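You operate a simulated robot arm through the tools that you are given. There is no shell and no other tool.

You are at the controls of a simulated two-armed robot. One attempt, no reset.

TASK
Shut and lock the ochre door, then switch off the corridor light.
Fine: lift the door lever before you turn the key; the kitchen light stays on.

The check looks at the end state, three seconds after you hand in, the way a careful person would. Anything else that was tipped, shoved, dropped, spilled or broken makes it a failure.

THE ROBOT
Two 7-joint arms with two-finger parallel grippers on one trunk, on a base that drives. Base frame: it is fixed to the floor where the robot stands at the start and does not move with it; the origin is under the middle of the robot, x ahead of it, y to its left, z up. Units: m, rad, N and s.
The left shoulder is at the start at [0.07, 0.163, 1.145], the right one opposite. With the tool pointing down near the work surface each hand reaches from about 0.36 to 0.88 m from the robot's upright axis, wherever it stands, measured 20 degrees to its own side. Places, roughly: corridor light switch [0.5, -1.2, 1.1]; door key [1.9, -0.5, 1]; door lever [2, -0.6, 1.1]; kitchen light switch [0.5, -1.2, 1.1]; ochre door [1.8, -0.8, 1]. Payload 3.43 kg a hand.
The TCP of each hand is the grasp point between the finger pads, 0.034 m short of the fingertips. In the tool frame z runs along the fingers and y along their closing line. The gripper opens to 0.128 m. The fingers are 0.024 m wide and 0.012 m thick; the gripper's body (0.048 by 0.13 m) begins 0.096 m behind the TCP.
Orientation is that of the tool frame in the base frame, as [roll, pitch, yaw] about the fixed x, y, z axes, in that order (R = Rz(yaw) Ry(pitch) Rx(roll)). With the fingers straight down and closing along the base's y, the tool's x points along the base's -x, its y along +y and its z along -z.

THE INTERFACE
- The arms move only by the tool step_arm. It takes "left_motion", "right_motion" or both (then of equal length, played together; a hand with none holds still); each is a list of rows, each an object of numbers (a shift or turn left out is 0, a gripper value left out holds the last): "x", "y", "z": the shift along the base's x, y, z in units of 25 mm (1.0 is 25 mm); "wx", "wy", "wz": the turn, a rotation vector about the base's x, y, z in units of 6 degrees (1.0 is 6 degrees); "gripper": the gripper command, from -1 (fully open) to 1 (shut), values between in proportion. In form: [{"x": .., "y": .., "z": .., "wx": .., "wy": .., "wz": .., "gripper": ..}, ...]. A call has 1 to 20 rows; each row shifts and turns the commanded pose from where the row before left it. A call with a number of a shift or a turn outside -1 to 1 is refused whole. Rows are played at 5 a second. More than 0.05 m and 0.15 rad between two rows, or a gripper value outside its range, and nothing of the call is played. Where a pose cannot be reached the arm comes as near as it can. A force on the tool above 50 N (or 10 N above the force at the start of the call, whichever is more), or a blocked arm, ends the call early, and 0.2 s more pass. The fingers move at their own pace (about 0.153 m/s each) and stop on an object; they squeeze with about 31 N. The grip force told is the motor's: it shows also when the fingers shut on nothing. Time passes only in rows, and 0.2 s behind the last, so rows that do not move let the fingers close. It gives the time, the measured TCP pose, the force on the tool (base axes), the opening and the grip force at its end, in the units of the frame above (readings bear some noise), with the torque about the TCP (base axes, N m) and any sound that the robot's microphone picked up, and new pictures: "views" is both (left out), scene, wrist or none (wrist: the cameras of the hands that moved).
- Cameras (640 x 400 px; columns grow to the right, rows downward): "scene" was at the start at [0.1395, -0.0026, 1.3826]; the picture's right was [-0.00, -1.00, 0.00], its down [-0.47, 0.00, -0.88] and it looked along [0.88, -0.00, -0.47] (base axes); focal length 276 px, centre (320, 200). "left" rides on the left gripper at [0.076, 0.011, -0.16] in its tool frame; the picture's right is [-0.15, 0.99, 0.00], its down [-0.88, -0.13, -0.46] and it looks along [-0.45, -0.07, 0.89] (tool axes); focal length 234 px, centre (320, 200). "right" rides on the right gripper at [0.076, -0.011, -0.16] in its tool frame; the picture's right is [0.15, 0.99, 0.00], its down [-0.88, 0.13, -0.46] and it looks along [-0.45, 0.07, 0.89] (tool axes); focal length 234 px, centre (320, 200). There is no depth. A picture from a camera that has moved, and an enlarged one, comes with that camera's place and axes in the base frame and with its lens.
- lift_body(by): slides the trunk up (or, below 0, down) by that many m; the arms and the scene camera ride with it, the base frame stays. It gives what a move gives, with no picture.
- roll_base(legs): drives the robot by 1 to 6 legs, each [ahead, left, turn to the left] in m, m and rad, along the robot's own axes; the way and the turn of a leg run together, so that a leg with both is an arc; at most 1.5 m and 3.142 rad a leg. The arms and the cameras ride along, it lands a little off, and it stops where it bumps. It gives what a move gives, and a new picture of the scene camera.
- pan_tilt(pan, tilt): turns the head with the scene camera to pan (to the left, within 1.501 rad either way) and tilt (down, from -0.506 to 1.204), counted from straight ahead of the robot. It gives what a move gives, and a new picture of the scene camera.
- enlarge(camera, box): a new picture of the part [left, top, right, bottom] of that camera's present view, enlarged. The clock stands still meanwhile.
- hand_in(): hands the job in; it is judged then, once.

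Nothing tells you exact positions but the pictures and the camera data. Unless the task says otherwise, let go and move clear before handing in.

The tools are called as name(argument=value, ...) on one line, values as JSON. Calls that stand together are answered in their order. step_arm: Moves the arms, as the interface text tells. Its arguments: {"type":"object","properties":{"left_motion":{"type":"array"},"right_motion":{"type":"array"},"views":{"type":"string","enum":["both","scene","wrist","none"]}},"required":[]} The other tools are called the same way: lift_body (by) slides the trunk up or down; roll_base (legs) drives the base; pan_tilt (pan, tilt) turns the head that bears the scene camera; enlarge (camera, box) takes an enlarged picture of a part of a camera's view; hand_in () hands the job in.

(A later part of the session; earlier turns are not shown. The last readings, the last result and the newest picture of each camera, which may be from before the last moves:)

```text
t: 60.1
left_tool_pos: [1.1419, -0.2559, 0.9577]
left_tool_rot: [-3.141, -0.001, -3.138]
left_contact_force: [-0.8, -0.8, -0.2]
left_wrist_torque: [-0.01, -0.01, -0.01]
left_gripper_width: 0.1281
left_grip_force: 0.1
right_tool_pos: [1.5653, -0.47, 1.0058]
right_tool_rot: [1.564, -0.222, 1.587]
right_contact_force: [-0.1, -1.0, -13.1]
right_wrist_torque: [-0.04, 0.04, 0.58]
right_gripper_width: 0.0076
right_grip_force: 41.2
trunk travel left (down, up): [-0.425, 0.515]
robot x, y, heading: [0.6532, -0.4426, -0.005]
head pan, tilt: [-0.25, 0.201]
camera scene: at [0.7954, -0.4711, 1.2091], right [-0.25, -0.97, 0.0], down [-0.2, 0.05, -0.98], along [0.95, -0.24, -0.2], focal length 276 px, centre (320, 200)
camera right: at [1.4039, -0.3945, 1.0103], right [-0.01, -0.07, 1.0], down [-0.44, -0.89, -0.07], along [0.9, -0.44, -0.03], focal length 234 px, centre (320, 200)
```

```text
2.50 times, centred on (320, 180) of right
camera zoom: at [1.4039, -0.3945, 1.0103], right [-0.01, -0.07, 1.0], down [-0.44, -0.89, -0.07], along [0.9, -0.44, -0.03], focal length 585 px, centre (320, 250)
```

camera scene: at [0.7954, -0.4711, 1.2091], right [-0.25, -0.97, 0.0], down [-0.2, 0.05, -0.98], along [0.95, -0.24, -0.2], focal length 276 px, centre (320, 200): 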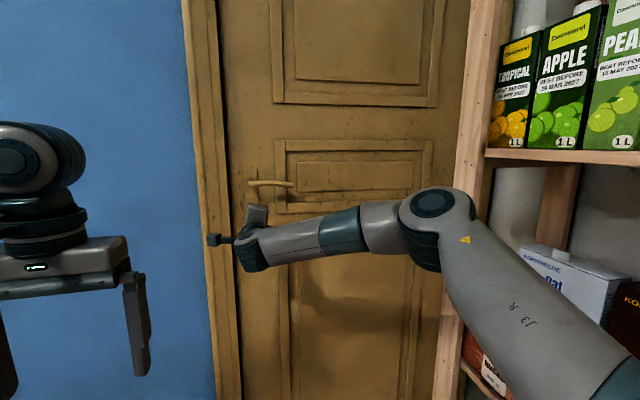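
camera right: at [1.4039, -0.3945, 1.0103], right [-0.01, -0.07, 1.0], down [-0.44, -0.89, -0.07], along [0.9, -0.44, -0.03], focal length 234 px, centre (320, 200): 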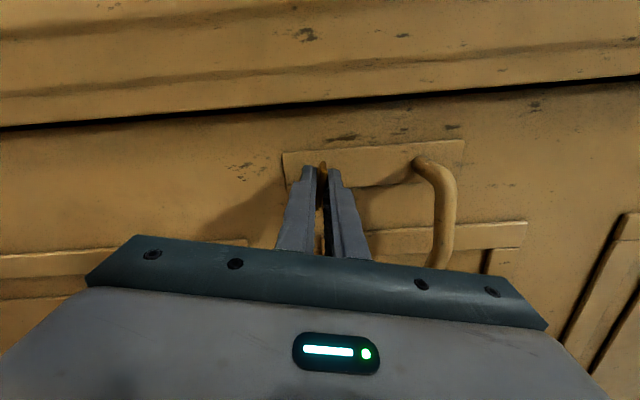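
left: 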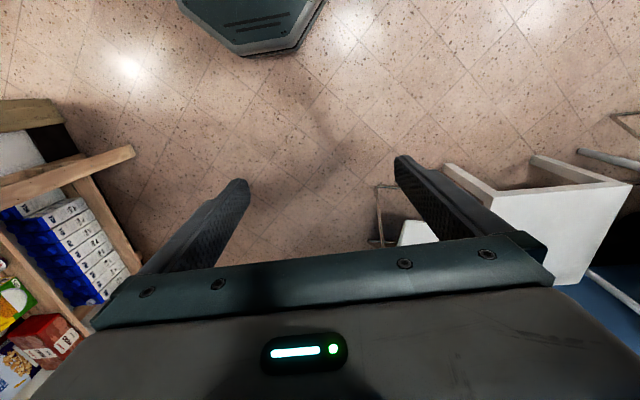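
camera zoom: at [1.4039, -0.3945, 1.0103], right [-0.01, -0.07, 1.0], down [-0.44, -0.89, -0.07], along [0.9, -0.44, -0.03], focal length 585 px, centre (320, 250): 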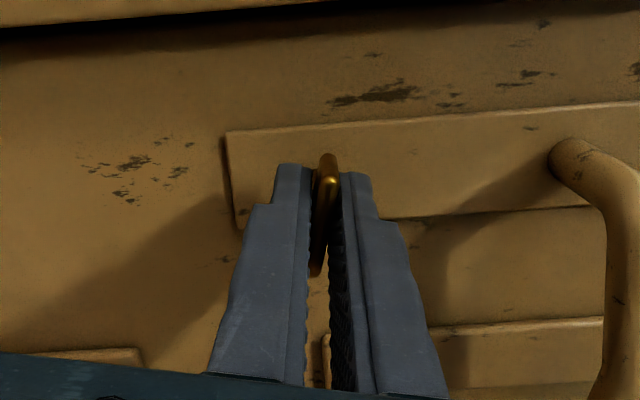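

Clockwise turns freely. I'll continue clockwise.

step_arm(right_motion=[{"wx": 0.8, "z": -0.08}, {"wx": 0.8}, {"wx": 0.8}, {"wx": 0.8}, {"wx": 0.8}, {"wx": 0.8}, {"wx": 0.8}, {"wx": 0.8}])

enlarge(camera="right", box=[220, 100, 420, 260])

```text
t: 61.9
left_tool_pos: [1.1409, -0.2557, 0.9597]
left_tool_rot: [3.141, 0.001, -3.139]
left_contact_force: [0.0, 0.7, -0.7]
left_wrist_torque: [0.03, 0.0, 0.0]
left_gripper_width: 0.1278
left_grip_force: 0.0
right_tool_pos: [1.5631, -0.4697, 1.0044]
right_tool_rot: [1.547, -0.893, 1.593]
right_contact_force: [-1.3, 2.7, -6.4]
right_wrist_torque: [-0.07, -1.25, 0.16]
right_gripper_width: 0.0077
right_grip_force: 41.9
trunk travel left (down, up): [-0.425, 0.515]
robot x, y, heading: [0.6518, -0.4498, 0.001]
head pan, tilt: [-0.25, 0.201]
camera scene: at [0.7942, -0.4706, 1.2093], right [-0.25, -0.97, 0.0], down [-0.19, 0.05, -0.98], along [0.95, -0.24, -0.2], focal length 276 px, centre (320, 200)
camera right: at [1.403, -0.4128, 1.0548], right [-0.01, -0.68, 0.73], down [-0.44, -0.66, -0.61], along [0.9, -0.33, -0.3], focal length 234 px, centre (320, 200)
```

scene: 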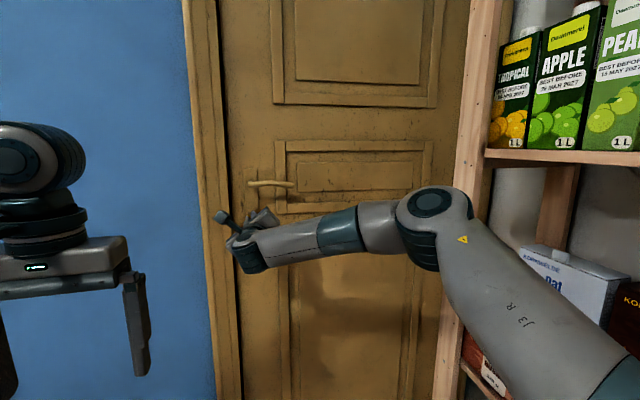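
right: 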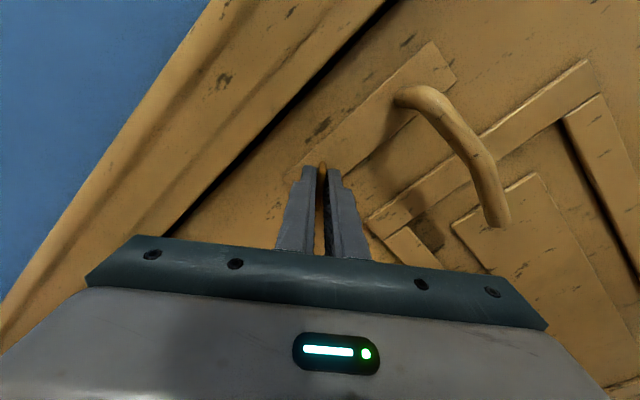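

```text
2.50 times, centred on (320, 180) of right
camera zoom: at [1.403, -0.4128, 1.0548], right [-0.01, -0.68, 0.73], down [-0.44, -0.66, -0.61], along [0.9, -0.33, -0.3], focal length 585 px, centre (320, 250)
```

zoom: 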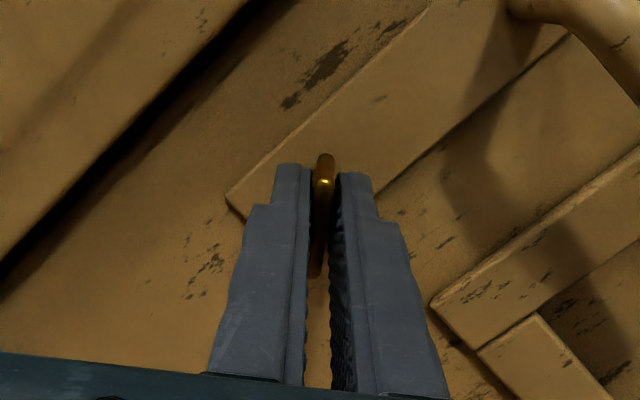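

It has turned about 51°. Continuing.

step_arm(right_motion=[{"wx": 0.8}, {"wx": 0.8}, {"wx": 0.8}, {"wx": 0.8}, {"wx": 0.8}, {"wx": 0.8}, {"wx": 0.8}, {"wx": 0.8}])

enlarge(camera="right", box=[220, 100, 420, 260])

```text
t: 63.7
left_tool_pos: [1.1414, -0.254, 0.9595]
left_tool_rot: [-3.14, 0.0, -3.139]
left_contact_force: [0.0, -0.4, 0.2]
left_wrist_torque: [-0.02, -0.01, 0.0]
left_gripper_width: 0.1281
left_grip_force: 0.1
right_tool_pos: [1.5637, -0.4683, 1.0047]
right_tool_rot: [0.531, -1.555, 2.605]
right_contact_force: [-3.5, 6.6, -7.5]
right_wrist_torque: [-0.07, -1.01, -1.28]
right_gripper_width: 0.008
right_grip_force: 42.2
trunk travel left (down, up): [-0.425, 0.515]
robot x, y, heading: [0.6537, -0.4442, -0.003]
head pan, tilt: [-0.25, 0.201]
camera scene: at [0.794, -0.47, 1.2093], right [-0.25, -0.97, 0.0], down [-0.19, 0.05, -0.98], along [0.95, -0.24, -0.2], focal length 276 px, centre (320, 200)
camera right: at [1.4033, -0.4547, 1.0786], right [-0.01, -0.99, 0.15], down [-0.44, -0.13, -0.89], along [0.9, -0.08, -0.44], focal length 234 px, centre (320, 200)
```

scene: 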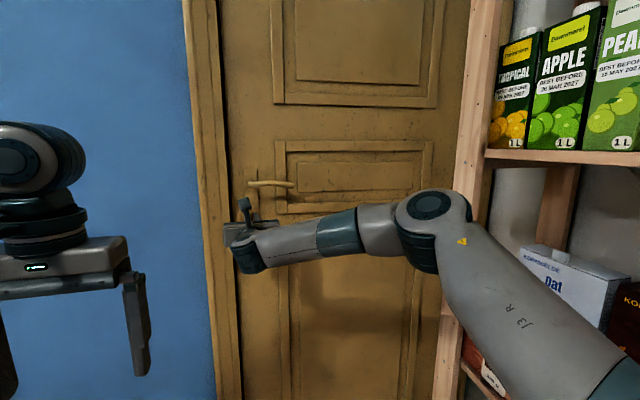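
right: 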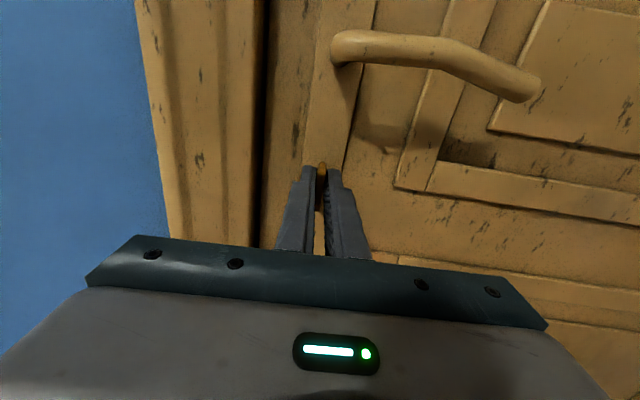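

```text
2.50 times, centred on (320, 180) of right
camera zoom: at [1.4033, -0.4547, 1.0786], right [-0.01, -0.99, 0.15], down [-0.44, -0.13, -0.89], along [0.9, -0.08, -0.44], focal length 585 px, centre (320, 250)
```

zoom: 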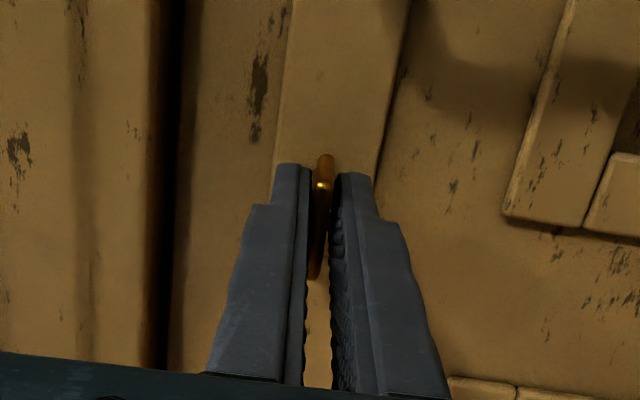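

About 90° now, with still no turning resistance. I'll keep turning until it stops.

step_arm(right_motion=[{"wx": 0.6}, {"wx": 0.6}, {"wx": 0.6}, {"wx": 0.6}])

enlarge(camera="right", box=[220, 100, 420, 260])

```text
t: 64.7
left_tool_pos: [1.1413, -0.2539, 0.9587]
left_tool_rot: [-3.14, 0.0, -3.14]
left_contact_force: [0.7, 0.3, 0.0]
left_wrist_torque: [0.01, 0.01, -0.04]
left_gripper_width: 0.128
left_grip_force: 0.0
right_tool_pos: [1.5636, -0.4662, 1.0052]
right_tool_rot: [-1.515, -1.33, -1.634]
right_contact_force: [-1.5, 10.4, -5.0]
right_wrist_torque: [-1.38, -0.72, -1.32]
right_gripper_width: 0.0126
right_grip_force: 44.9
trunk travel left (down, up): [-0.425, 0.515]
robot x, y, heading: [0.6573, -0.4466, -0.004]
head pan, tilt: [-0.25, 0.201]
camera scene: at [0.7939, -0.4693, 1.2094], right [-0.25, -0.97, 0.0], down [-0.19, 0.05, -0.98], along [0.95, -0.24, -0.2], focal length 276 px, centre (320, 200)
camera right: at [1.4027, -0.4727, 1.0802], right [-0.01, -1.0, -0.09], down [-0.44, 0.09, -0.89], along [0.9, 0.03, -0.44], focal length 234 px, centre (320, 200)
```

scene: 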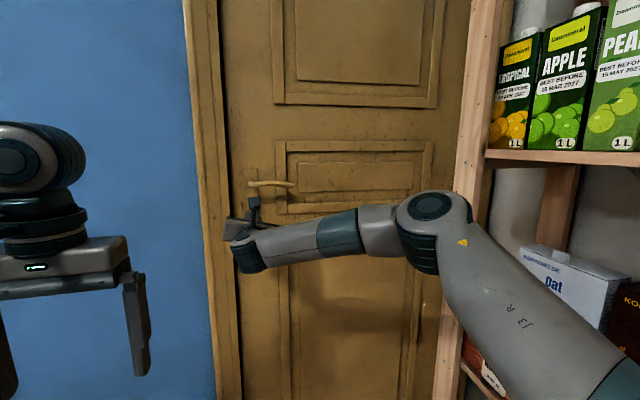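
right: 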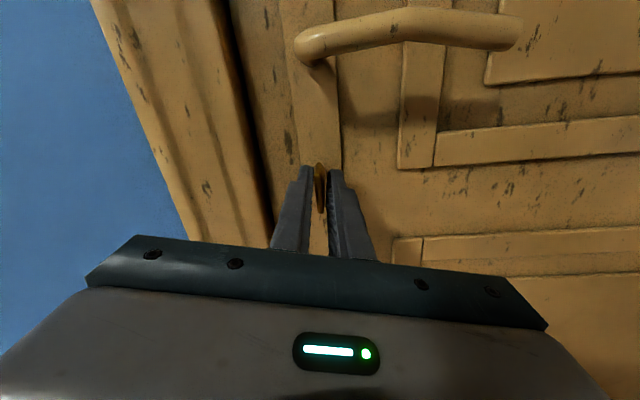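

```text
2.50 times, centred on (320, 180) of right
camera zoom: at [1.4027, -0.4727, 1.0802], right [-0.01, -1.0, -0.09], down [-0.44, 0.09, -0.89], along [0.9, 0.03, -0.44], focal length 585 px, centre (320, 250)
```

zoom: 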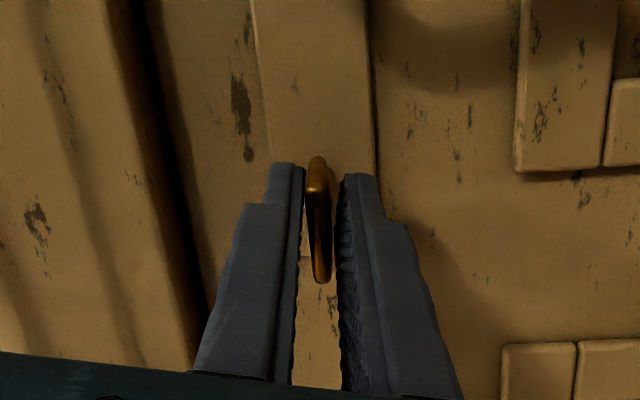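

The key hit its stop at vertical (about 90°). I'll roll back to align with the key, open, and withdraw.

step_arm(right_motion=[{"wx": -0.7}, {"wx": -0.7}, {"wx": -0.6}, {"gripper": 0.3}, {}, {}, {"x": -0.8}, {"x": -0.9}, {"x": -0.9}, {"x": -0.9}])

enlarge(camera="scene", box=[190, 150, 350, 250])

enlarge(camera="right", box=[200, 20, 440, 200])

```text
t: 66.9
left_tool_pos: [1.1399, -0.2556, 0.9583]
left_tool_rot: [3.141, -0.001, -3.14]
left_contact_force: [-0.3, -0.6, 0.1]
left_wrist_torque: [-0.01, 0.03, 0.0]
left_gripper_width: 0.1279
left_grip_force: 0.0
right_tool_pos: [1.4757, -0.4694, 1.0049]
right_tool_rot: [-1.14, -1.534, -2.011]
right_contact_force: [-0.5, -0.3, 0.5]
right_wrist_torque: [-0.01, -0.02, -0.02]
right_gripper_width: 0.0451
right_grip_force: 0.0
trunk travel left (down, up): [-0.425, 0.515]
robot x, y, heading: [0.6555, -0.4438, 0.0]
head pan, tilt: [-0.25, 0.201]
camera scene: at [0.7932, -0.4712, 1.2094], right [-0.25, -0.97, 0.0], down [-0.19, 0.05, -0.98], along [0.95, -0.24, -0.2], focal length 276 px, centre (320, 200)
camera right: at [1.3149, -0.46, 1.0797], right [-0.01, -0.99, 0.11], down [-0.44, -0.1, -0.89], along [0.9, -0.06, -0.44], focal length 234 px, centre (320, 200)
```

scene: 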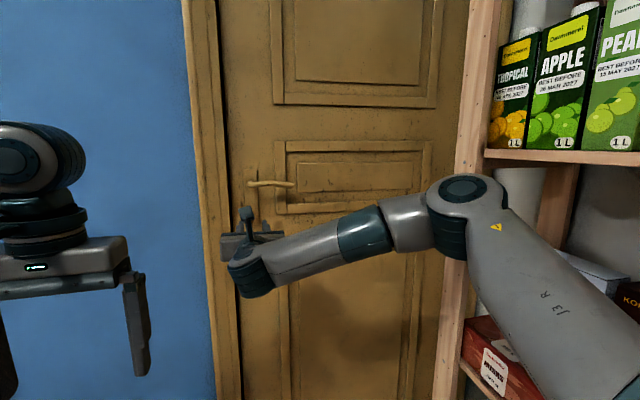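
right: 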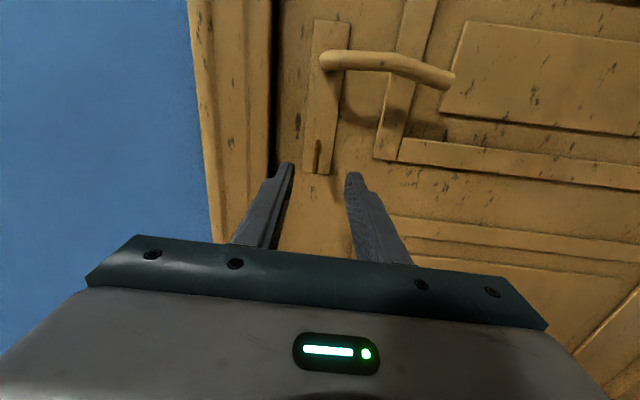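

```text
4.00 times, centred on (270, 200) of scene
camera zoom: at [0.7932, -0.4712, 1.2094], right [-0.25, -0.97, 0.0], down [-0.19, 0.05, -0.98], along [0.95, -0.24, -0.2], focal length 1103 px, centre (520, 200)
```

zoom: 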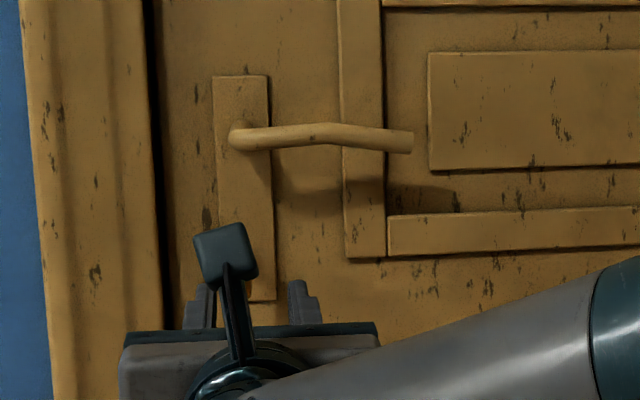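

```text
2.22 times, centred on (320, 110) of right
camera zoom: at [1.3149, -0.46, 1.0797], right [-0.01, -0.99, 0.11], down [-0.44, -0.1, -0.89], along [0.9, -0.06, -0.44], focal length 520 px, centre (320, 400)
```

zoom: 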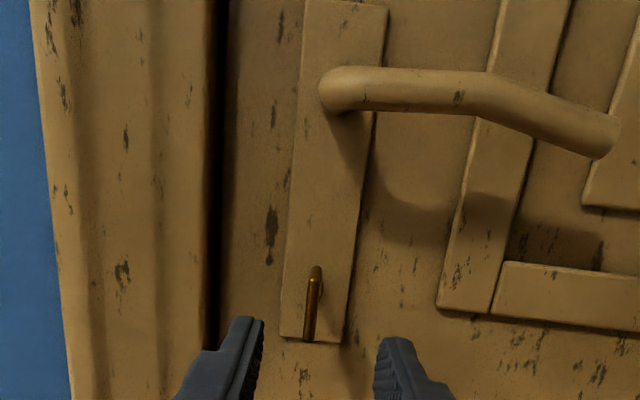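

The key is vertical and the lever still up. I'll verify the lock by gently pushing the door with closed fingertips, a bit right of the key.

step_arm(right_motion=[{"gripper": 1, "y": -0.9}, {"y": -0.9}, {"y": -0.9}, {"y": -0.9}, {"x": 0.8}, {"x": 0.8}, {"x": 0.8}, {"x": 0.8}, {"x": 0.5}, {"x": 0.15}, {"x": 0.15}, {"x": 0.15}, {"x": 0.15}, {"x": 0.15}, {"x": 0.15}, {"x": 0.15}])

```text
t: 70.2
left_tool_pos: [1.1359, -0.2574, 0.9606]
left_tool_rot: [3.141, 0.002, 3.14]
left_contact_force: [0.2, -0.3, 0.6]
left_wrist_torque: [0.0, 0.02, 0.01]
left_gripper_width: 0.128
left_grip_force: 0.0
right_tool_pos: [1.586, -0.5601, 1.0048]
right_tool_rot: [-1.235, -1.538, -1.915]
right_contact_force: [-27.1, -2.6, 1.5]
right_wrist_torque: [0.0, 0.1, -0.36]
right_gripper_width: 0.0
right_grip_force: 31.3
trunk travel left (down, up): [-0.425, 0.515]
robot x, y, heading: [0.6565, -0.4398, 0.0]
head pan, tilt: [-0.25, 0.201]
stopped in row 16 (right hand): the force on the tool passed its limit at 57 N (the readings are from after the stop); the commanded pose is now the measured one
camera scene: at [0.7876, -0.4716, 1.2101], right [-0.25, -0.97, 0.0], down [-0.19, 0.05, -0.98], along [0.95, -0.24, -0.2], focal length 276 px, centre (320, 200)
camera right: at [1.4247, -0.5498, 1.0799], right [-0.01, -0.99, 0.11], down [-0.45, -0.1, -0.89], along [0.89, -0.06, -0.44], focal length 234 px, centre (320, 200)
```

scene: 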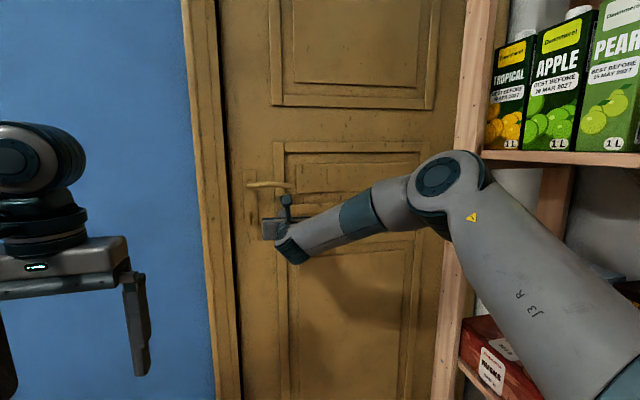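
right: 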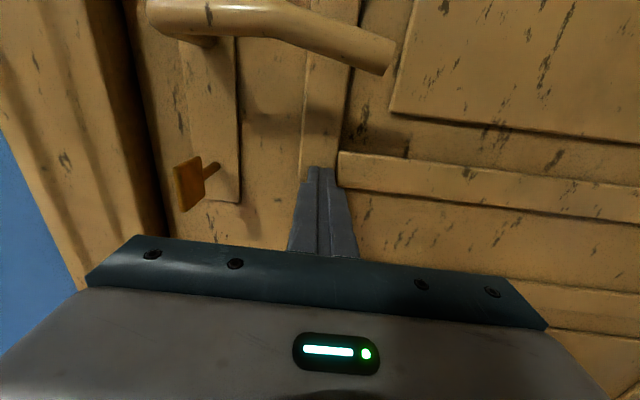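

The door held firm against 57 N, so it is locked. Next I'll withdraw the right arm, tuck the left hand slightly, and back away toward the switch area.

step_arm(right_motion=[{"x": -0.9}, {"x": -0.9}, {"x": -0.9}, {"x": -0.9}, {"x": -0.9}, {"x": -0.9}, {"x": -0.9}, {"x": -0.9}], left_motion=[{"x": -0.5}, {"x": -0.5}, {"x": -0.5}, {"x": -0.5}, {"x": -0.5}, {"x": -0.5}, {"x": -0.5}, {}], views="none")

roll_base(legs=[[-0.65, 0.15, 0]])

enlarge(camera="scene", box=[240, 120, 400, 220])

```text
t: 72.0
left_tool_pos: [1.053, -0.2563, 0.9583]
left_tool_rot: [-3.141, 0.0, -3.139]
left_contact_force: [-0.4, 0.4, -0.6]
left_wrist_torque: [-0.01, -0.01, -0.02]
left_gripper_width: 0.128
left_grip_force: 0.0
right_tool_pos: [1.4092, -0.5588, 1.0]
right_tool_rot: [-1.366, -1.538, -1.78]
right_contact_force: [1.0, -0.3, 0.0]
right_wrist_torque: [0.02, 0.02, 0.0]
right_gripper_width: 0.0
right_grip_force: 30.9
trunk travel left (down, up): [-0.425, 0.515]
robot x, y, heading: [0.6504, -0.4439, -0.003]
head pan, tilt: [-0.25, 0.201]
```

```text
t: 75.7
left_tool_pos: [0.4064, -0.1026, 0.9593]
left_tool_rot: [3.141, -0.001, 3.141]
left_contact_force: [-0.2, -0.1, -0.3]
left_wrist_torque: [0.01, -0.04, 0.0]
left_gripper_width: 0.1282
left_grip_force: 0.0
right_tool_pos: [0.7616, -0.407, 1.0001]
right_tool_rot: [-1.354, -1.538, -1.793]
right_contact_force: [-0.2, -0.2, 0.4]
right_wrist_torque: [-0.02, 0.0, 0.0]
right_gripper_width: 0.0
right_grip_force: 31.1
trunk travel left (down, up): [-0.425, 0.515]
robot x, y, heading: [0.0039, -0.2902, -0.007]
head pan, tilt: [-0.25, 0.201]
camera scene: at [0.1458, -0.3175, 1.2095], right [-0.25, -0.97, 0.0], down [-0.19, 0.05, -0.98], along [0.95, -0.24, -0.2], focal length 276 px, centre (320, 200)
```

scene: 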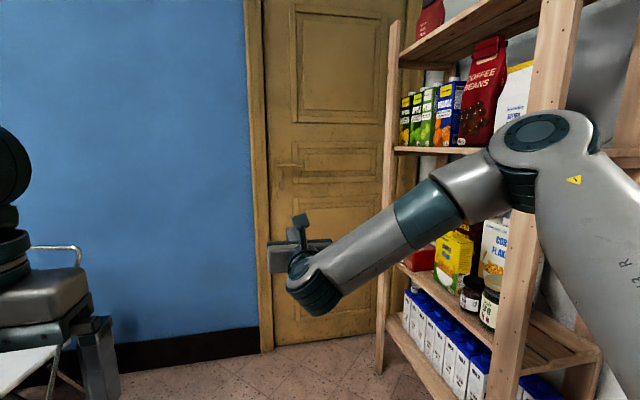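

```text
4.00 times, centred on (320, 170) of scene
camera zoom: at [0.1458, -0.3175, 1.2095], right [-0.25, -0.97, 0.0], down [-0.19, 0.05, -0.98], along [0.95, -0.24, -0.2], focal length 1103 px, centre (320, 320)
```

zoom: 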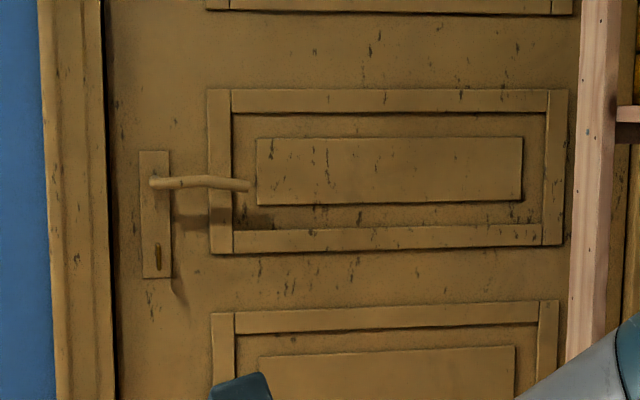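

The door still reads shut with the key vertical. I'll shift left for clearance, then turn right 90° to face the switch wall.

roll_base(legs=[[0.0, 0.25, 0], [0, 0, -1.5708]])

pan_tilt(pan=0.3, tilt=0.1)

```text
t: 81.3
left_tool_pos: [0.2048, -0.4396, 0.9593]
left_tool_rot: [3.141, 0.0, 1.584]
left_contact_force: [0.7, 0.1, -0.4]
left_wrist_torque: [0.01, 0.0, 0.02]
left_gripper_width: 0.1282
left_grip_force: 0.1
right_tool_pos: [-0.0929, -0.8002, 1.0]
right_tool_rot: [-1.37, -1.537, 2.951]
right_contact_force: [1.4, 0.9, 0.2]
right_wrist_torque: [0.02, -0.03, 0.01]
right_gripper_width: 0.0
right_grip_force: 30.7
trunk travel left (down, up): [-0.425, 0.515]
robot x, y, heading: [0.01, -0.0438, -1.555]
head pan, tilt: [-0.25, 0.201]
camera scene: at [-0.0146, -0.1869, 1.2094], right [-0.97, 0.23, 0.0], down [0.05, 0.19, -0.98], along [-0.23, -0.95, -0.2], focal length 276 px, centre (320, 200)
```

scene: 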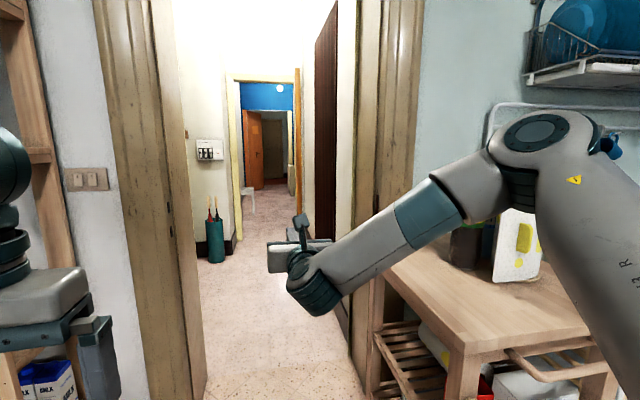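

```text
t: 82.2
left_tool_pos: [0.2042, -0.4393, 0.9599]
left_tool_rot: [3.141, 0.001, 1.583]
left_contact_force: [0.1, -0.5, -0.4]
left_wrist_torque: [-0.03, 0.01, 0.01]
left_gripper_width: 0.128
left_grip_force: 0.1
right_tool_pos: [-0.093, -0.8005, 0.9995]
right_tool_rot: [-1.367, -1.536, 2.948]
right_contact_force: [1.1, 0.0, 0.1]
right_wrist_torque: [0.0, -0.02, 0.0]
right_gripper_width: 0.0
right_grip_force: 30.8
trunk travel left (down, up): [-0.425, 0.515]
robot x, y, heading: [0.0122, -0.0457, -1.554]
head pan, tilt: [0.3, 0.099]
camera scene: at [0.0357, -0.1839, 1.2187], right [-0.95, -0.31, 0.0], down [-0.03, 0.09, -0.99], along [0.31, -0.95, -0.1], focal length 276 px, centre (320, 200)
```

scene: 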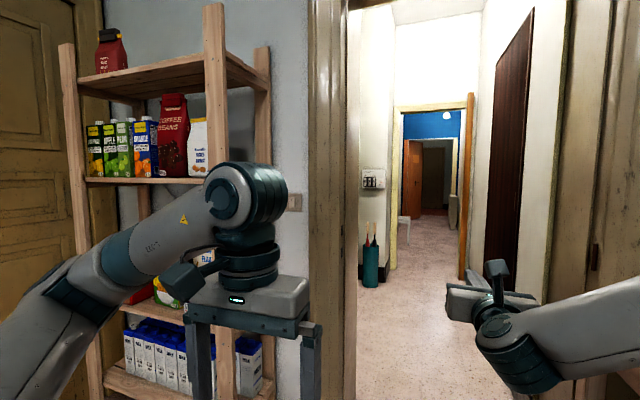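

The switch plate is at about (0.507, -1.2, 1.10), with rockers near x = 0.531 and 0.492, tight beside the shelf. I'll roll the hand so its narrow side faces the shelf and the camera is on the free side, doing that here in the open.

step_arm(right_motion=[{"wy": 1}, {"wy": 1}, {"wy": 1}, {"wy": 1}, {"wy": 1}, {"wy": 1}, {"wy": 1}, {"wy": 1}, {"wy": 1}, {"wy": 1}, {"wy": 1}, {"wy": 1}, {"wy": 1}, {"wy": 1}, {"wy": 1}, {"wy": 1}, {"wy": 1}, {"wy": 1}, {"wy": 1}, {"wy": 1}], views="none")

step_arm(right_motion=[{"wy": 1}, {"wy": 1}, {"wy": 1}, {"wy": 1}, {"wy": 1}, {"wy": 1}, {"wy": 1}, {"wy": 1}, {"wy": 1}, {"wy": 1}, {"wy": 1}, {"wy": 1}, {"wy": 1}, {"wy": 1}, {"wy": 1}, {"wy": 1}, {"wy": 1}, {"wy": 1}, {"wy": 1}, {"wy": 1}], views="none")

step_arm(right_motion=[{"wy": 1}, {"wy": 1}, {"wy": 1}, {"wy": 1}, {"wy": 1}, {"wy": 0.3}])

lift_body(by=0.1)

```text
t: 86.4
left_tool_pos: [0.2038, -0.4402, 0.9589]
left_tool_rot: [-3.14, -0.001, 1.585]
left_contact_force: [0.7, -0.6, 0.1]
left_wrist_torque: [0.0, 0.0, -0.01]
left_gripper_width: 0.1278
left_grip_force: 0.0
right_tool_pos: [-0.0929, -0.801, 1.0007]
right_tool_rot: [1.584, 0.493, 0.006]
right_contact_force: [-0.4, -0.6, 0.3]
right_wrist_torque: [0.01, 0.02, 0.01]
right_gripper_width: 0.0002
right_grip_force: 31.2
trunk travel left (down, up): [-0.425, 0.515]
robot x, y, heading: [0.0079, -0.0477, -1.561]
head pan, tilt: [0.3, 0.099]
```

```text
t: 90.6
left_tool_pos: [0.2038, -0.4396, 0.9604]
left_tool_rot: [-3.142, 0.0, 1.583]
left_contact_force: [0.2, 0.3, -0.1]
left_wrist_torque: [0.04, -0.02, 0.0]
left_gripper_width: 0.1281
left_grip_force: 0.2
right_tool_pos: [-0.0948, -0.7998, 0.9999]
right_tool_rot: [-1.564, 0.556, 3.132]
right_contact_force: [-0.4, -0.5, 0.1]
right_wrist_torque: [0.02, -0.01, 0.01]
right_gripper_width: 0.0
right_grip_force: 30.9
trunk travel left (down, up): [-0.425, 0.515]
robot x, y, heading: [0.0085, -0.0451, -1.555]
head pan, tilt: [0.3, 0.099]
```

```text
t: 92.0
left_tool_pos: [0.2051, -0.439, 0.9588]
left_tool_rot: [-3.141, 0.0, 1.586]
left_contact_force: [0.1, 0.4, 0.0]
left_wrist_torque: [-0.01, 0.02, -0.01]
left_gripper_width: 0.1281
left_grip_force: 0.1
right_tool_pos: [-0.0942, -0.8008, 1.0011]
right_tool_rot: [-1.563, -0.001, 3.134]
right_contact_force: [0.4, -0.2, 0.3]
right_wrist_torque: [0.02, -0.01, 0.01]
right_gripper_width: 0.0002
right_grip_force: 30.7
trunk travel left (down, up): [-0.425, 0.515]
robot x, y, heading: [0.0039, -0.0414, -1.551]
head pan, tilt: [0.3, 0.099]
camera scene: at [0.0357, -0.1838, 1.2188], right [-0.95, -0.31, 0.0], down [-0.03, 0.09, -0.99], along [0.31, -0.95, -0.1], focal length 276 px, centre (320, 200)
camera right: at [-0.1687, -0.6403, 1.011], right [-0.15, -0.01, -0.99], down [0.88, 0.45, -0.14], along [0.44, -0.89, -0.06], focal length 234 px, centre (320, 200)
```

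scene: 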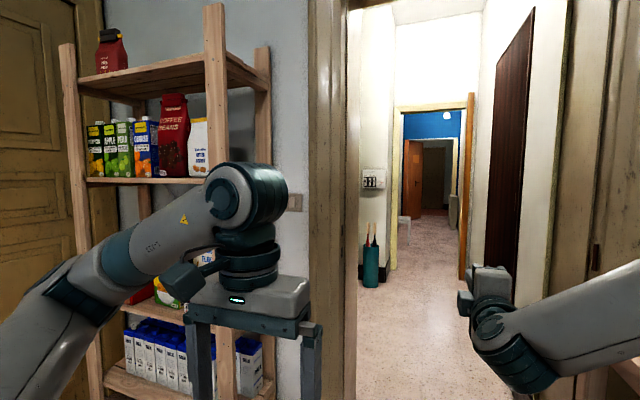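
right: 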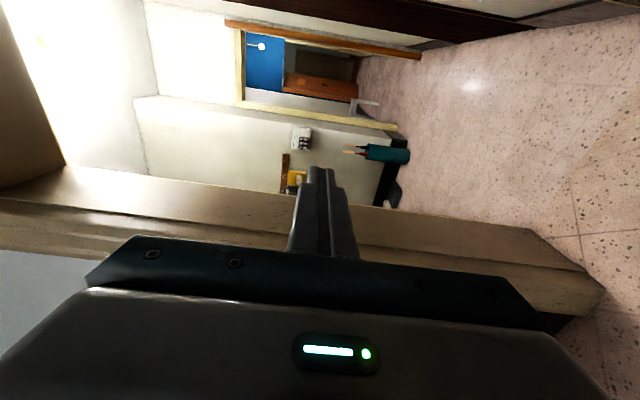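

```text
t: 93.4
left_tool_pos: [0.2053, -0.4405, 1.058]
left_tool_rot: [3.141, 0.0, 1.585]
left_contact_force: [0.6, 0.5, 0.8]
left_wrist_torque: [0.0, 0.02, -0.01]
left_gripper_width: 0.1281
left_grip_force: 0.1
right_tool_pos: [-0.0937, -0.8013, 1.1005]
right_tool_rot: [-1.562, 0.0, 3.134]
right_contact_force: [0.4, -0.2, -0.3]
right_wrist_torque: [0.0, 0.03, 0.0]
right_gripper_width: 0.0
right_grip_force: 31.1
trunk travel left (down, up): [-0.525, 0.415]
robot x, y, heading: [0.0096, -0.0438, -1.555]
head pan, tilt: [0.3, 0.099]
```

The tool is now at the switch height. I'll drive left (toward +x) so the right hand is in front of the switch plate, and look closely.

roll_base(legs=[[0.05, 0.57, -0.016]])

pan_tilt(pan=-0.15, tilt=0.15)

enlarge(camera="right", box=[0, 0, 640, 400])

```text
t: 96.7
left_tool_pos: [0.7772, -0.4906, 1.0587]
left_tool_rot: [3.141, 0.0, 1.567]
left_contact_force: [-0.4, 0.5, 0.6]
left_wrist_torque: [0.02, 0.02, 0.0]
left_gripper_width: 0.1279
left_grip_force: 0.1
right_tool_pos: [0.4714, -0.8459, 1.1003]
right_tool_rot: [-1.563, 0.0, 3.115]
right_contact_force: [-0.3, 0.2, 0.3]
right_wrist_torque: [0.0, 0.02, -0.02]
right_gripper_width: 0.0
right_grip_force: 31.0
trunk travel left (down, up): [-0.525, 0.415]
robot x, y, heading: [0.5905, -0.0876, -1.579]
head pan, tilt: [0.3, 0.099]
camera scene: at [0.6127, -0.2306, 1.3188], right [-0.96, -0.29, 0.0], down [-0.03, 0.1, -0.99], along [0.29, -0.95, -0.1], focal length 276 px, centre (320, 200)
```

scene: 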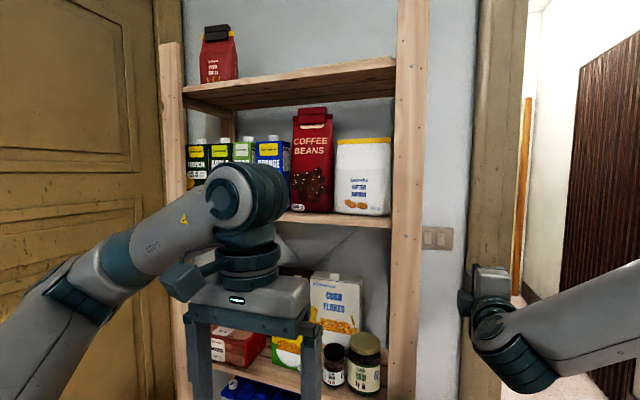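

```text
t: 97.6
left_tool_pos: [0.7759, -0.489, 1.0595]
left_tool_rot: [-3.141, 0.0, 1.568]
left_contact_force: [-1.1, 0.0, 0.1]
left_wrist_torque: [0.0, -0.02, 0.03]
left_gripper_width: 0.1278
left_grip_force: 0.0
right_tool_pos: [0.4708, -0.8446, 1.1003]
right_tool_rot: [-1.56, 0.001, 3.116]
right_contact_force: [0.4, -0.6, -0.2]
right_wrist_torque: [0.0, 0.0, 0.03]
right_gripper_width: 0.0001
right_grip_force: 31.3
trunk travel left (down, up): [-0.525, 0.415]
robot x, y, heading: [0.5862, -0.0914, -1.576]
head pan, tilt: [-0.15, 0.15]
camera scene: at [0.5713, -0.2341, 1.3141], right [-0.99, 0.15, 0.0], down [0.02, 0.15, -0.99], along [-0.15, -0.98, -0.15], focal length 276 px, centre (320, 200)
```

scene: 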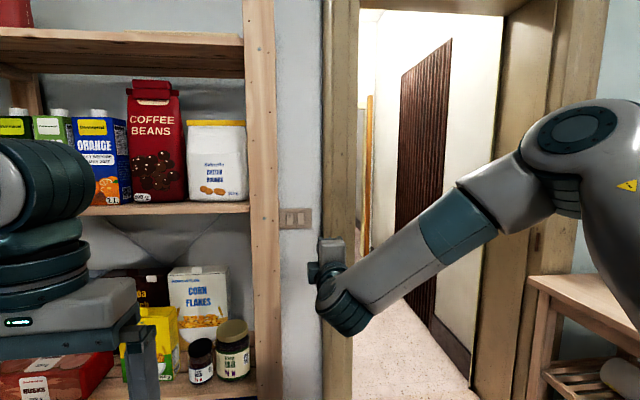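

```text
1.00 times, centred on (320, 200) of right (not enlarged: the box is as wide or as high as the picture)
camera zoom: at [0.3994, -0.6832, 1.1109], right [-0.15, -0.01, -0.99], down [0.89, 0.43, -0.13], along [0.43, -0.9, -0.06], focal length 234 px, centre (320, 200)
```

zoom: 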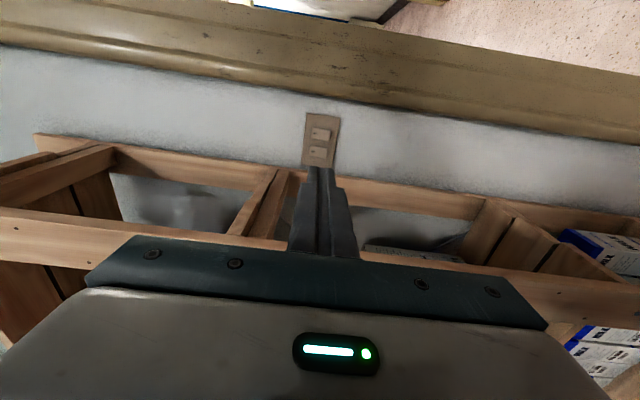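

enlarge(camera="right", box=[272, 100, 368, 180])

enlarge(camera="scene", box=[262, 190, 342, 240])

```text
5.00 times, centred on (320, 140) of right
camera zoom: at [0.3994, -0.6832, 1.1109], right [-0.15, -0.01, -0.99], down [0.89, 0.43, -0.13], along [0.43, -0.9, -0.06], focal length 1171 px, centre (320, 500)
```

zoom: 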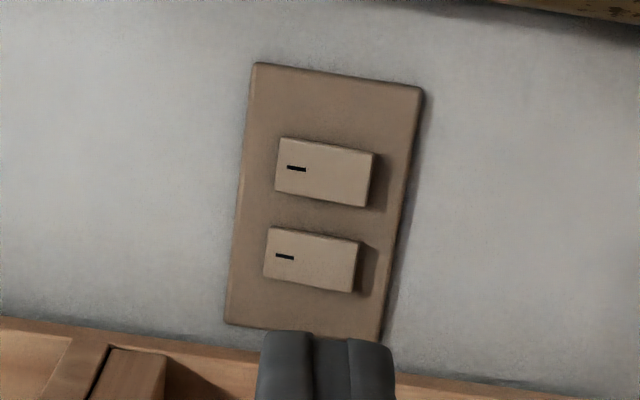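

```text
8.00 times, centred on (302, 215) of scene
camera zoom: at [0.5713, -0.2341, 1.3141], right [-0.99, 0.15, 0.0], down [0.02, 0.15, -0.99], along [-0.15, -0.98, -0.15], focal length 2205 px, centre (464, 80)
```

zoom: 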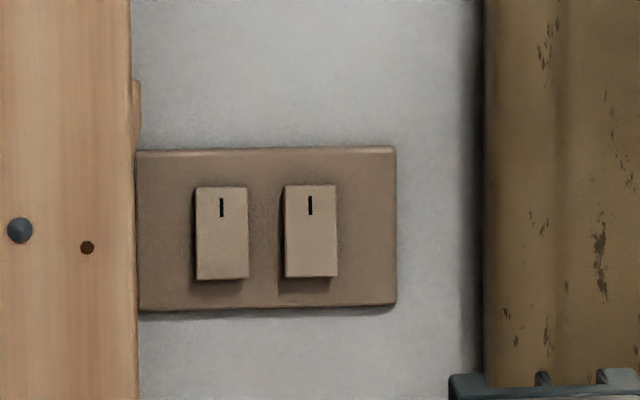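

Both rockers are on (top pressed in, bottom proud), with no labels; the right one, nearer the corridor, is my first candidate, at about (0.4915, -1.2, 1.099). I'll drive 0.15 m ahead and 0.02 m left, then re-measure.

roll_base(legs=[[0.15, 0.021, 0.005]])

step_arm(right_motion=[{"y": -0.8}, {"y": -0.8}, {"y": -0.8}])

enlarge(camera="right", box=[240, 80, 400, 200])

enlarge(camera="scene", box=[250, 190, 410, 290])

```text
t: 99.0
left_tool_pos: [0.7998, -0.6377, 1.0582]
left_tool_rot: [3.14, 0.0, 1.572]
left_contact_force: [0.3, -0.4, 0.2]
left_wrist_torque: [0.01, 0.01, 0.01]
left_gripper_width: 0.128
left_grip_force: 0.1
right_tool_pos: [0.4968, -0.9953, 1.099]
right_tool_rot: [-1.561, 0.001, 3.122]
right_contact_force: [-0.8, -0.6, 0.3]
right_wrist_torque: [0.0, 0.01, 0.01]
right_gripper_width: 0.0002
right_grip_force: 31.1
trunk travel left (down, up): [-0.525, 0.415]
robot x, y, heading: [0.6078, -0.2369, -1.572]
head pan, tilt: [-0.15, 0.15]
camera scene: at [0.5926, -0.3835, 1.3141], right [-0.99, 0.15, 0.0], down [0.02, 0.15, -0.99], along [-0.15, -0.98, -0.15], focal length 276 px, centre (320, 200)
```

scene: 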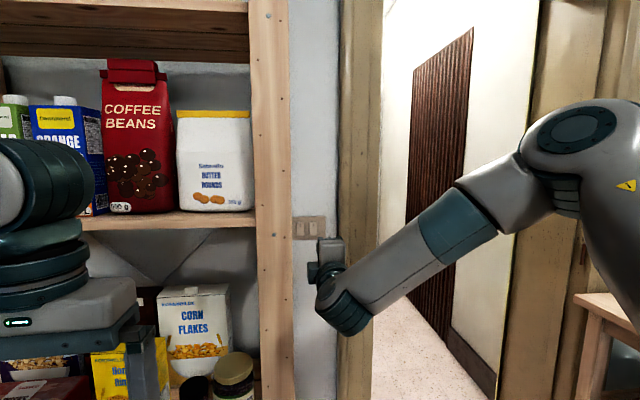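

```text
t: 99.8
left_tool_pos: [0.7987, -0.6369, 1.0576]
left_tool_rot: [-3.139, 0.001, 1.571]
left_contact_force: [0.1, 0.7, 0.9]
left_wrist_torque: [0.01, -0.01, -0.02]
left_gripper_width: 0.1281
left_grip_force: 0.0
right_tool_pos: [0.4958, -1.0542, 1.0995]
right_tool_rot: [-1.561, -0.001, 3.124]
right_contact_force: [0.1, -0.3, 0.9]
right_wrist_torque: [-0.02, -0.05, 0.01]
right_gripper_width: 0.0001
right_grip_force: 31.0
trunk travel left (down, up): [-0.525, 0.415]
robot x, y, heading: [0.6089, -0.2382, -1.572]
head pan, tilt: [-0.15, 0.15]
camera scene: at [0.5924, -0.383, 1.3141], right [-0.99, 0.15, 0.0], down [0.02, 0.15, -0.99], along [-0.15, -0.98, -0.15], focal length 276 px, centre (320, 200)
camera right: at [0.4232, -0.8924, 1.1102], right [-0.15, -0.01, -0.99], down [0.89, 0.44, -0.13], along [0.43, -0.9, -0.06], focal length 234 px, centre (320, 200)
```

scene: 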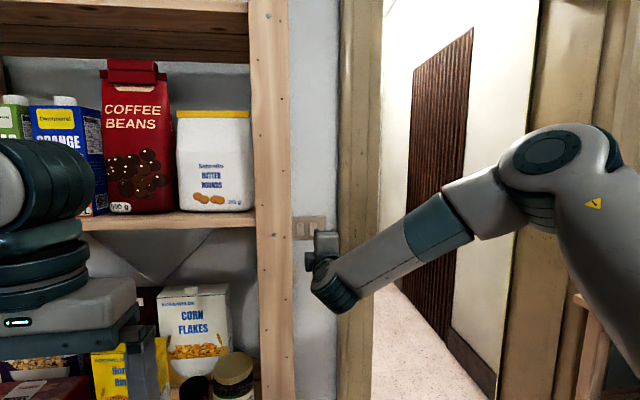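
right: 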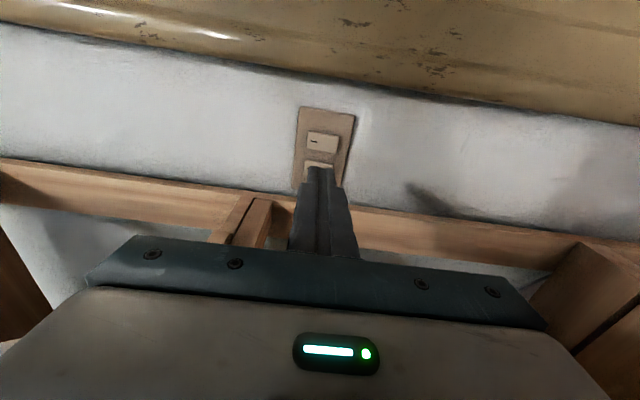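

```text
3.33 times, centred on (320, 140) of right
camera zoom: at [0.4232, -0.8924, 1.1102], right [-0.15, -0.01, -0.99], down [0.89, 0.44, -0.13], along [0.43, -0.9, -0.06], focal length 781 px, centre (320, 400)
```

zoom: 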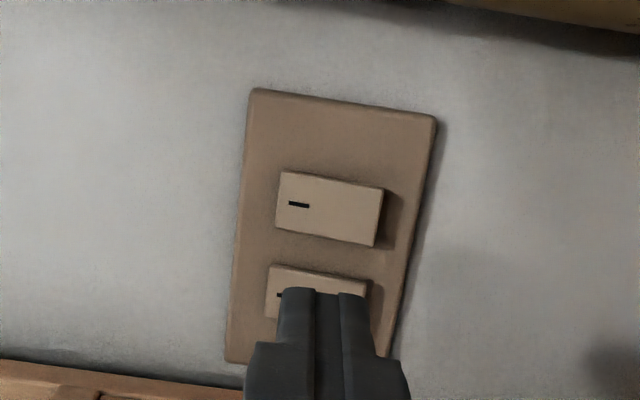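

```text
4.00 times, centred on (330, 240) of scene
camera zoom: at [0.5924, -0.383, 1.3141], right [-0.99, 0.15, 0.0], down [0.02, 0.15, -0.99], along [-0.15, -0.98, -0.15], focal length 1103 px, centre (280, 40)
```

zoom: 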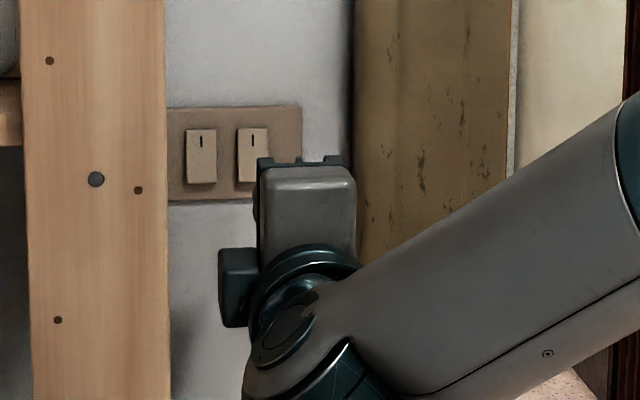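

I'll align to x = 0.488, z = 1.087 (lower half of the right rocker) and approach to about 1.5 cm away.

step_arm(right_motion=[{"x": -0.3, "z": -0.25}, {"z": -0.25}, {"y": -0.8}, {"y": -0.8}, {"y": -0.8}, {"y": -0.6}])

enlarge(camera="right", box=[240, 80, 400, 200])

```text
t: 101.2
left_tool_pos: [0.7995, -0.6358, 1.0587]
left_tool_rot: [3.141, 0.001, 1.573]
left_contact_force: [-0.5, 0.1, 0.3]
left_wrist_torque: [0.0, -0.01, 0.0]
left_gripper_width: 0.1278
left_grip_force: 0.0
right_tool_pos: [0.4893, -1.13, 1.0871]
right_tool_rot: [-1.564, 0.0, 3.121]
right_contact_force: [0.6, 0.0, 0.5]
right_wrist_torque: [-0.01, 0.01, 0.0]
right_gripper_width: 0.0
right_grip_force: 30.6
trunk travel left (down, up): [-0.525, 0.415]
robot x, y, heading: [0.6087, -0.2385, -1.566]
head pan, tilt: [-0.15, 0.15]
camera scene: at [0.5926, -0.3833, 1.314], right [-0.99, 0.15, 0.0], down [0.02, 0.15, -0.99], along [-0.15, -0.98, -0.15], focal length 276 px, centre (320, 200)
camera right: at [0.4165, -0.9696, 1.0984], right [-0.15, 0.0, -0.99], down [0.89, 0.44, -0.13], along [0.43, -0.9, -0.06], focal length 234 px, centre (320, 200)
```

scene: 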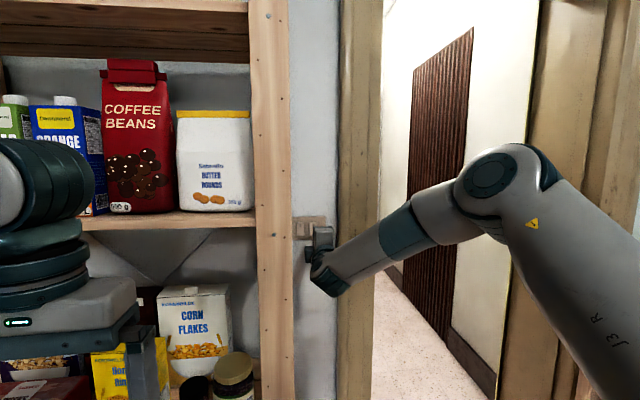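
right: 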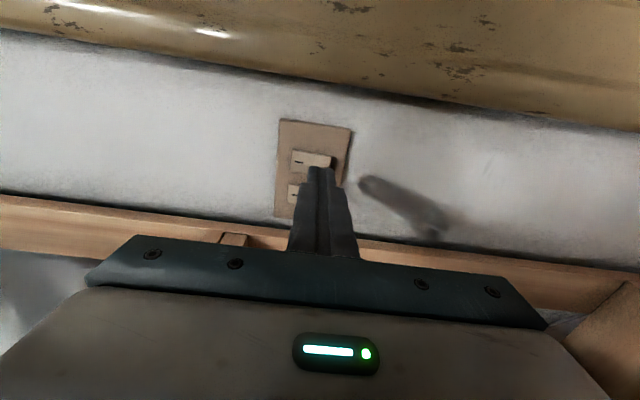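

```text
3.33 times, centred on (320, 140) of right
camera zoom: at [0.4165, -0.9696, 1.0984], right [-0.15, 0.0, -0.99], down [0.89, 0.44, -0.13], along [0.43, -0.9, -0.06], focal length 781 px, centre (320, 400)
```

zoom: 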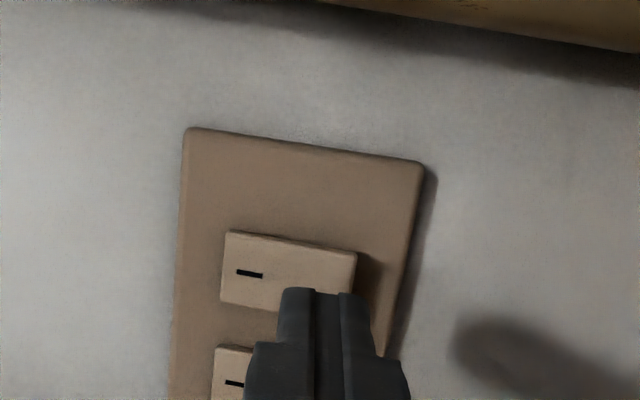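

Aligned. I'll press forward in small steps.

step_arm(right_motion=[{"x": -0.1, "y": -0.2}, {"y": -0.2}, {"y": -0.15}, {"y": -0.1}, {"y": -0.1}, {"y": -0.1}, {"y": -0.1}, {"y": -0.1}, {"y": -0.1}])

enlarge(camera="right", box=[240, 80, 400, 200])

```text
t: 103.2
left_tool_pos: [0.7994, -0.637, 1.0586]
left_tool_rot: [3.141, 0.0, 1.572]
left_contact_force: [-0.3, 0.1, 0.7]
left_wrist_torque: [-0.01, -0.01, -0.01]
left_gripper_width: 0.1277
left_grip_force: 0.0
right_tool_pos: [0.488, -1.1586, 1.088]
right_tool_rot: [-1.562, 0.001, 3.121]
right_contact_force: [0.1, -0.2, 0.6]
right_wrist_torque: [0.0, -0.01, 0.01]
right_gripper_width: 0.0
right_grip_force: 31.1
trunk travel left (down, up): [-0.525, 0.415]
robot x, y, heading: [0.6104, -0.2381, -1.569]
head pan, tilt: [-0.15, 0.15]
camera scene: at [0.5926, -0.3829, 1.3141], right [-0.99, 0.15, 0.0], down [0.02, 0.15, -0.99], along [-0.15, -0.98, -0.15], focal length 276 px, centre (320, 200)
camera right: at [0.4151, -0.9969, 1.0994], right [-0.15, 0.0, -0.99], down [0.89, 0.44, -0.13], along [0.43, -0.9, -0.06], focal length 234 px, centre (320, 200)
```

scene: 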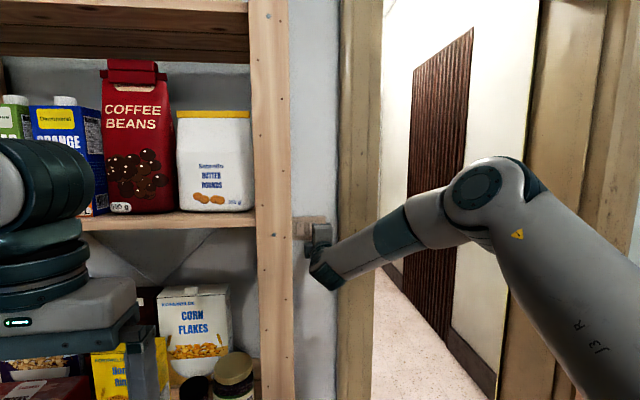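
right: 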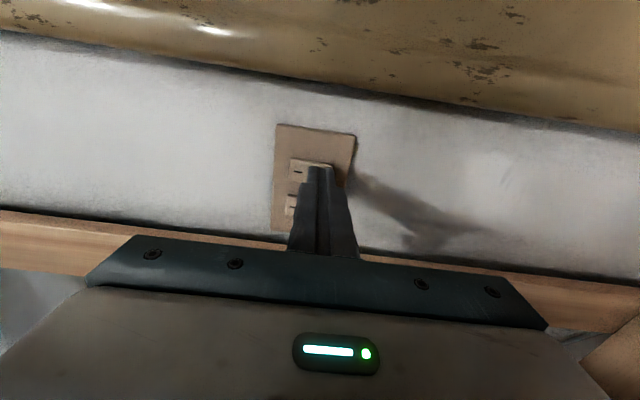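

```text
3.33 times, centred on (320, 140) of right
camera zoom: at [0.4151, -0.9969, 1.0994], right [-0.15, 0.0, -0.99], down [0.89, 0.44, -0.13], along [0.43, -0.9, -0.06], focal length 781 px, centre (320, 400)
```

zoom: 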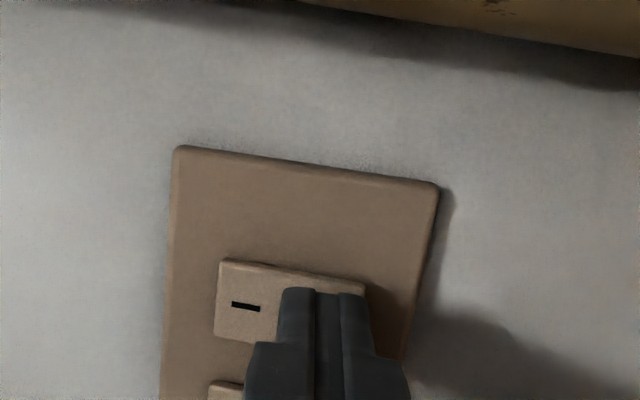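

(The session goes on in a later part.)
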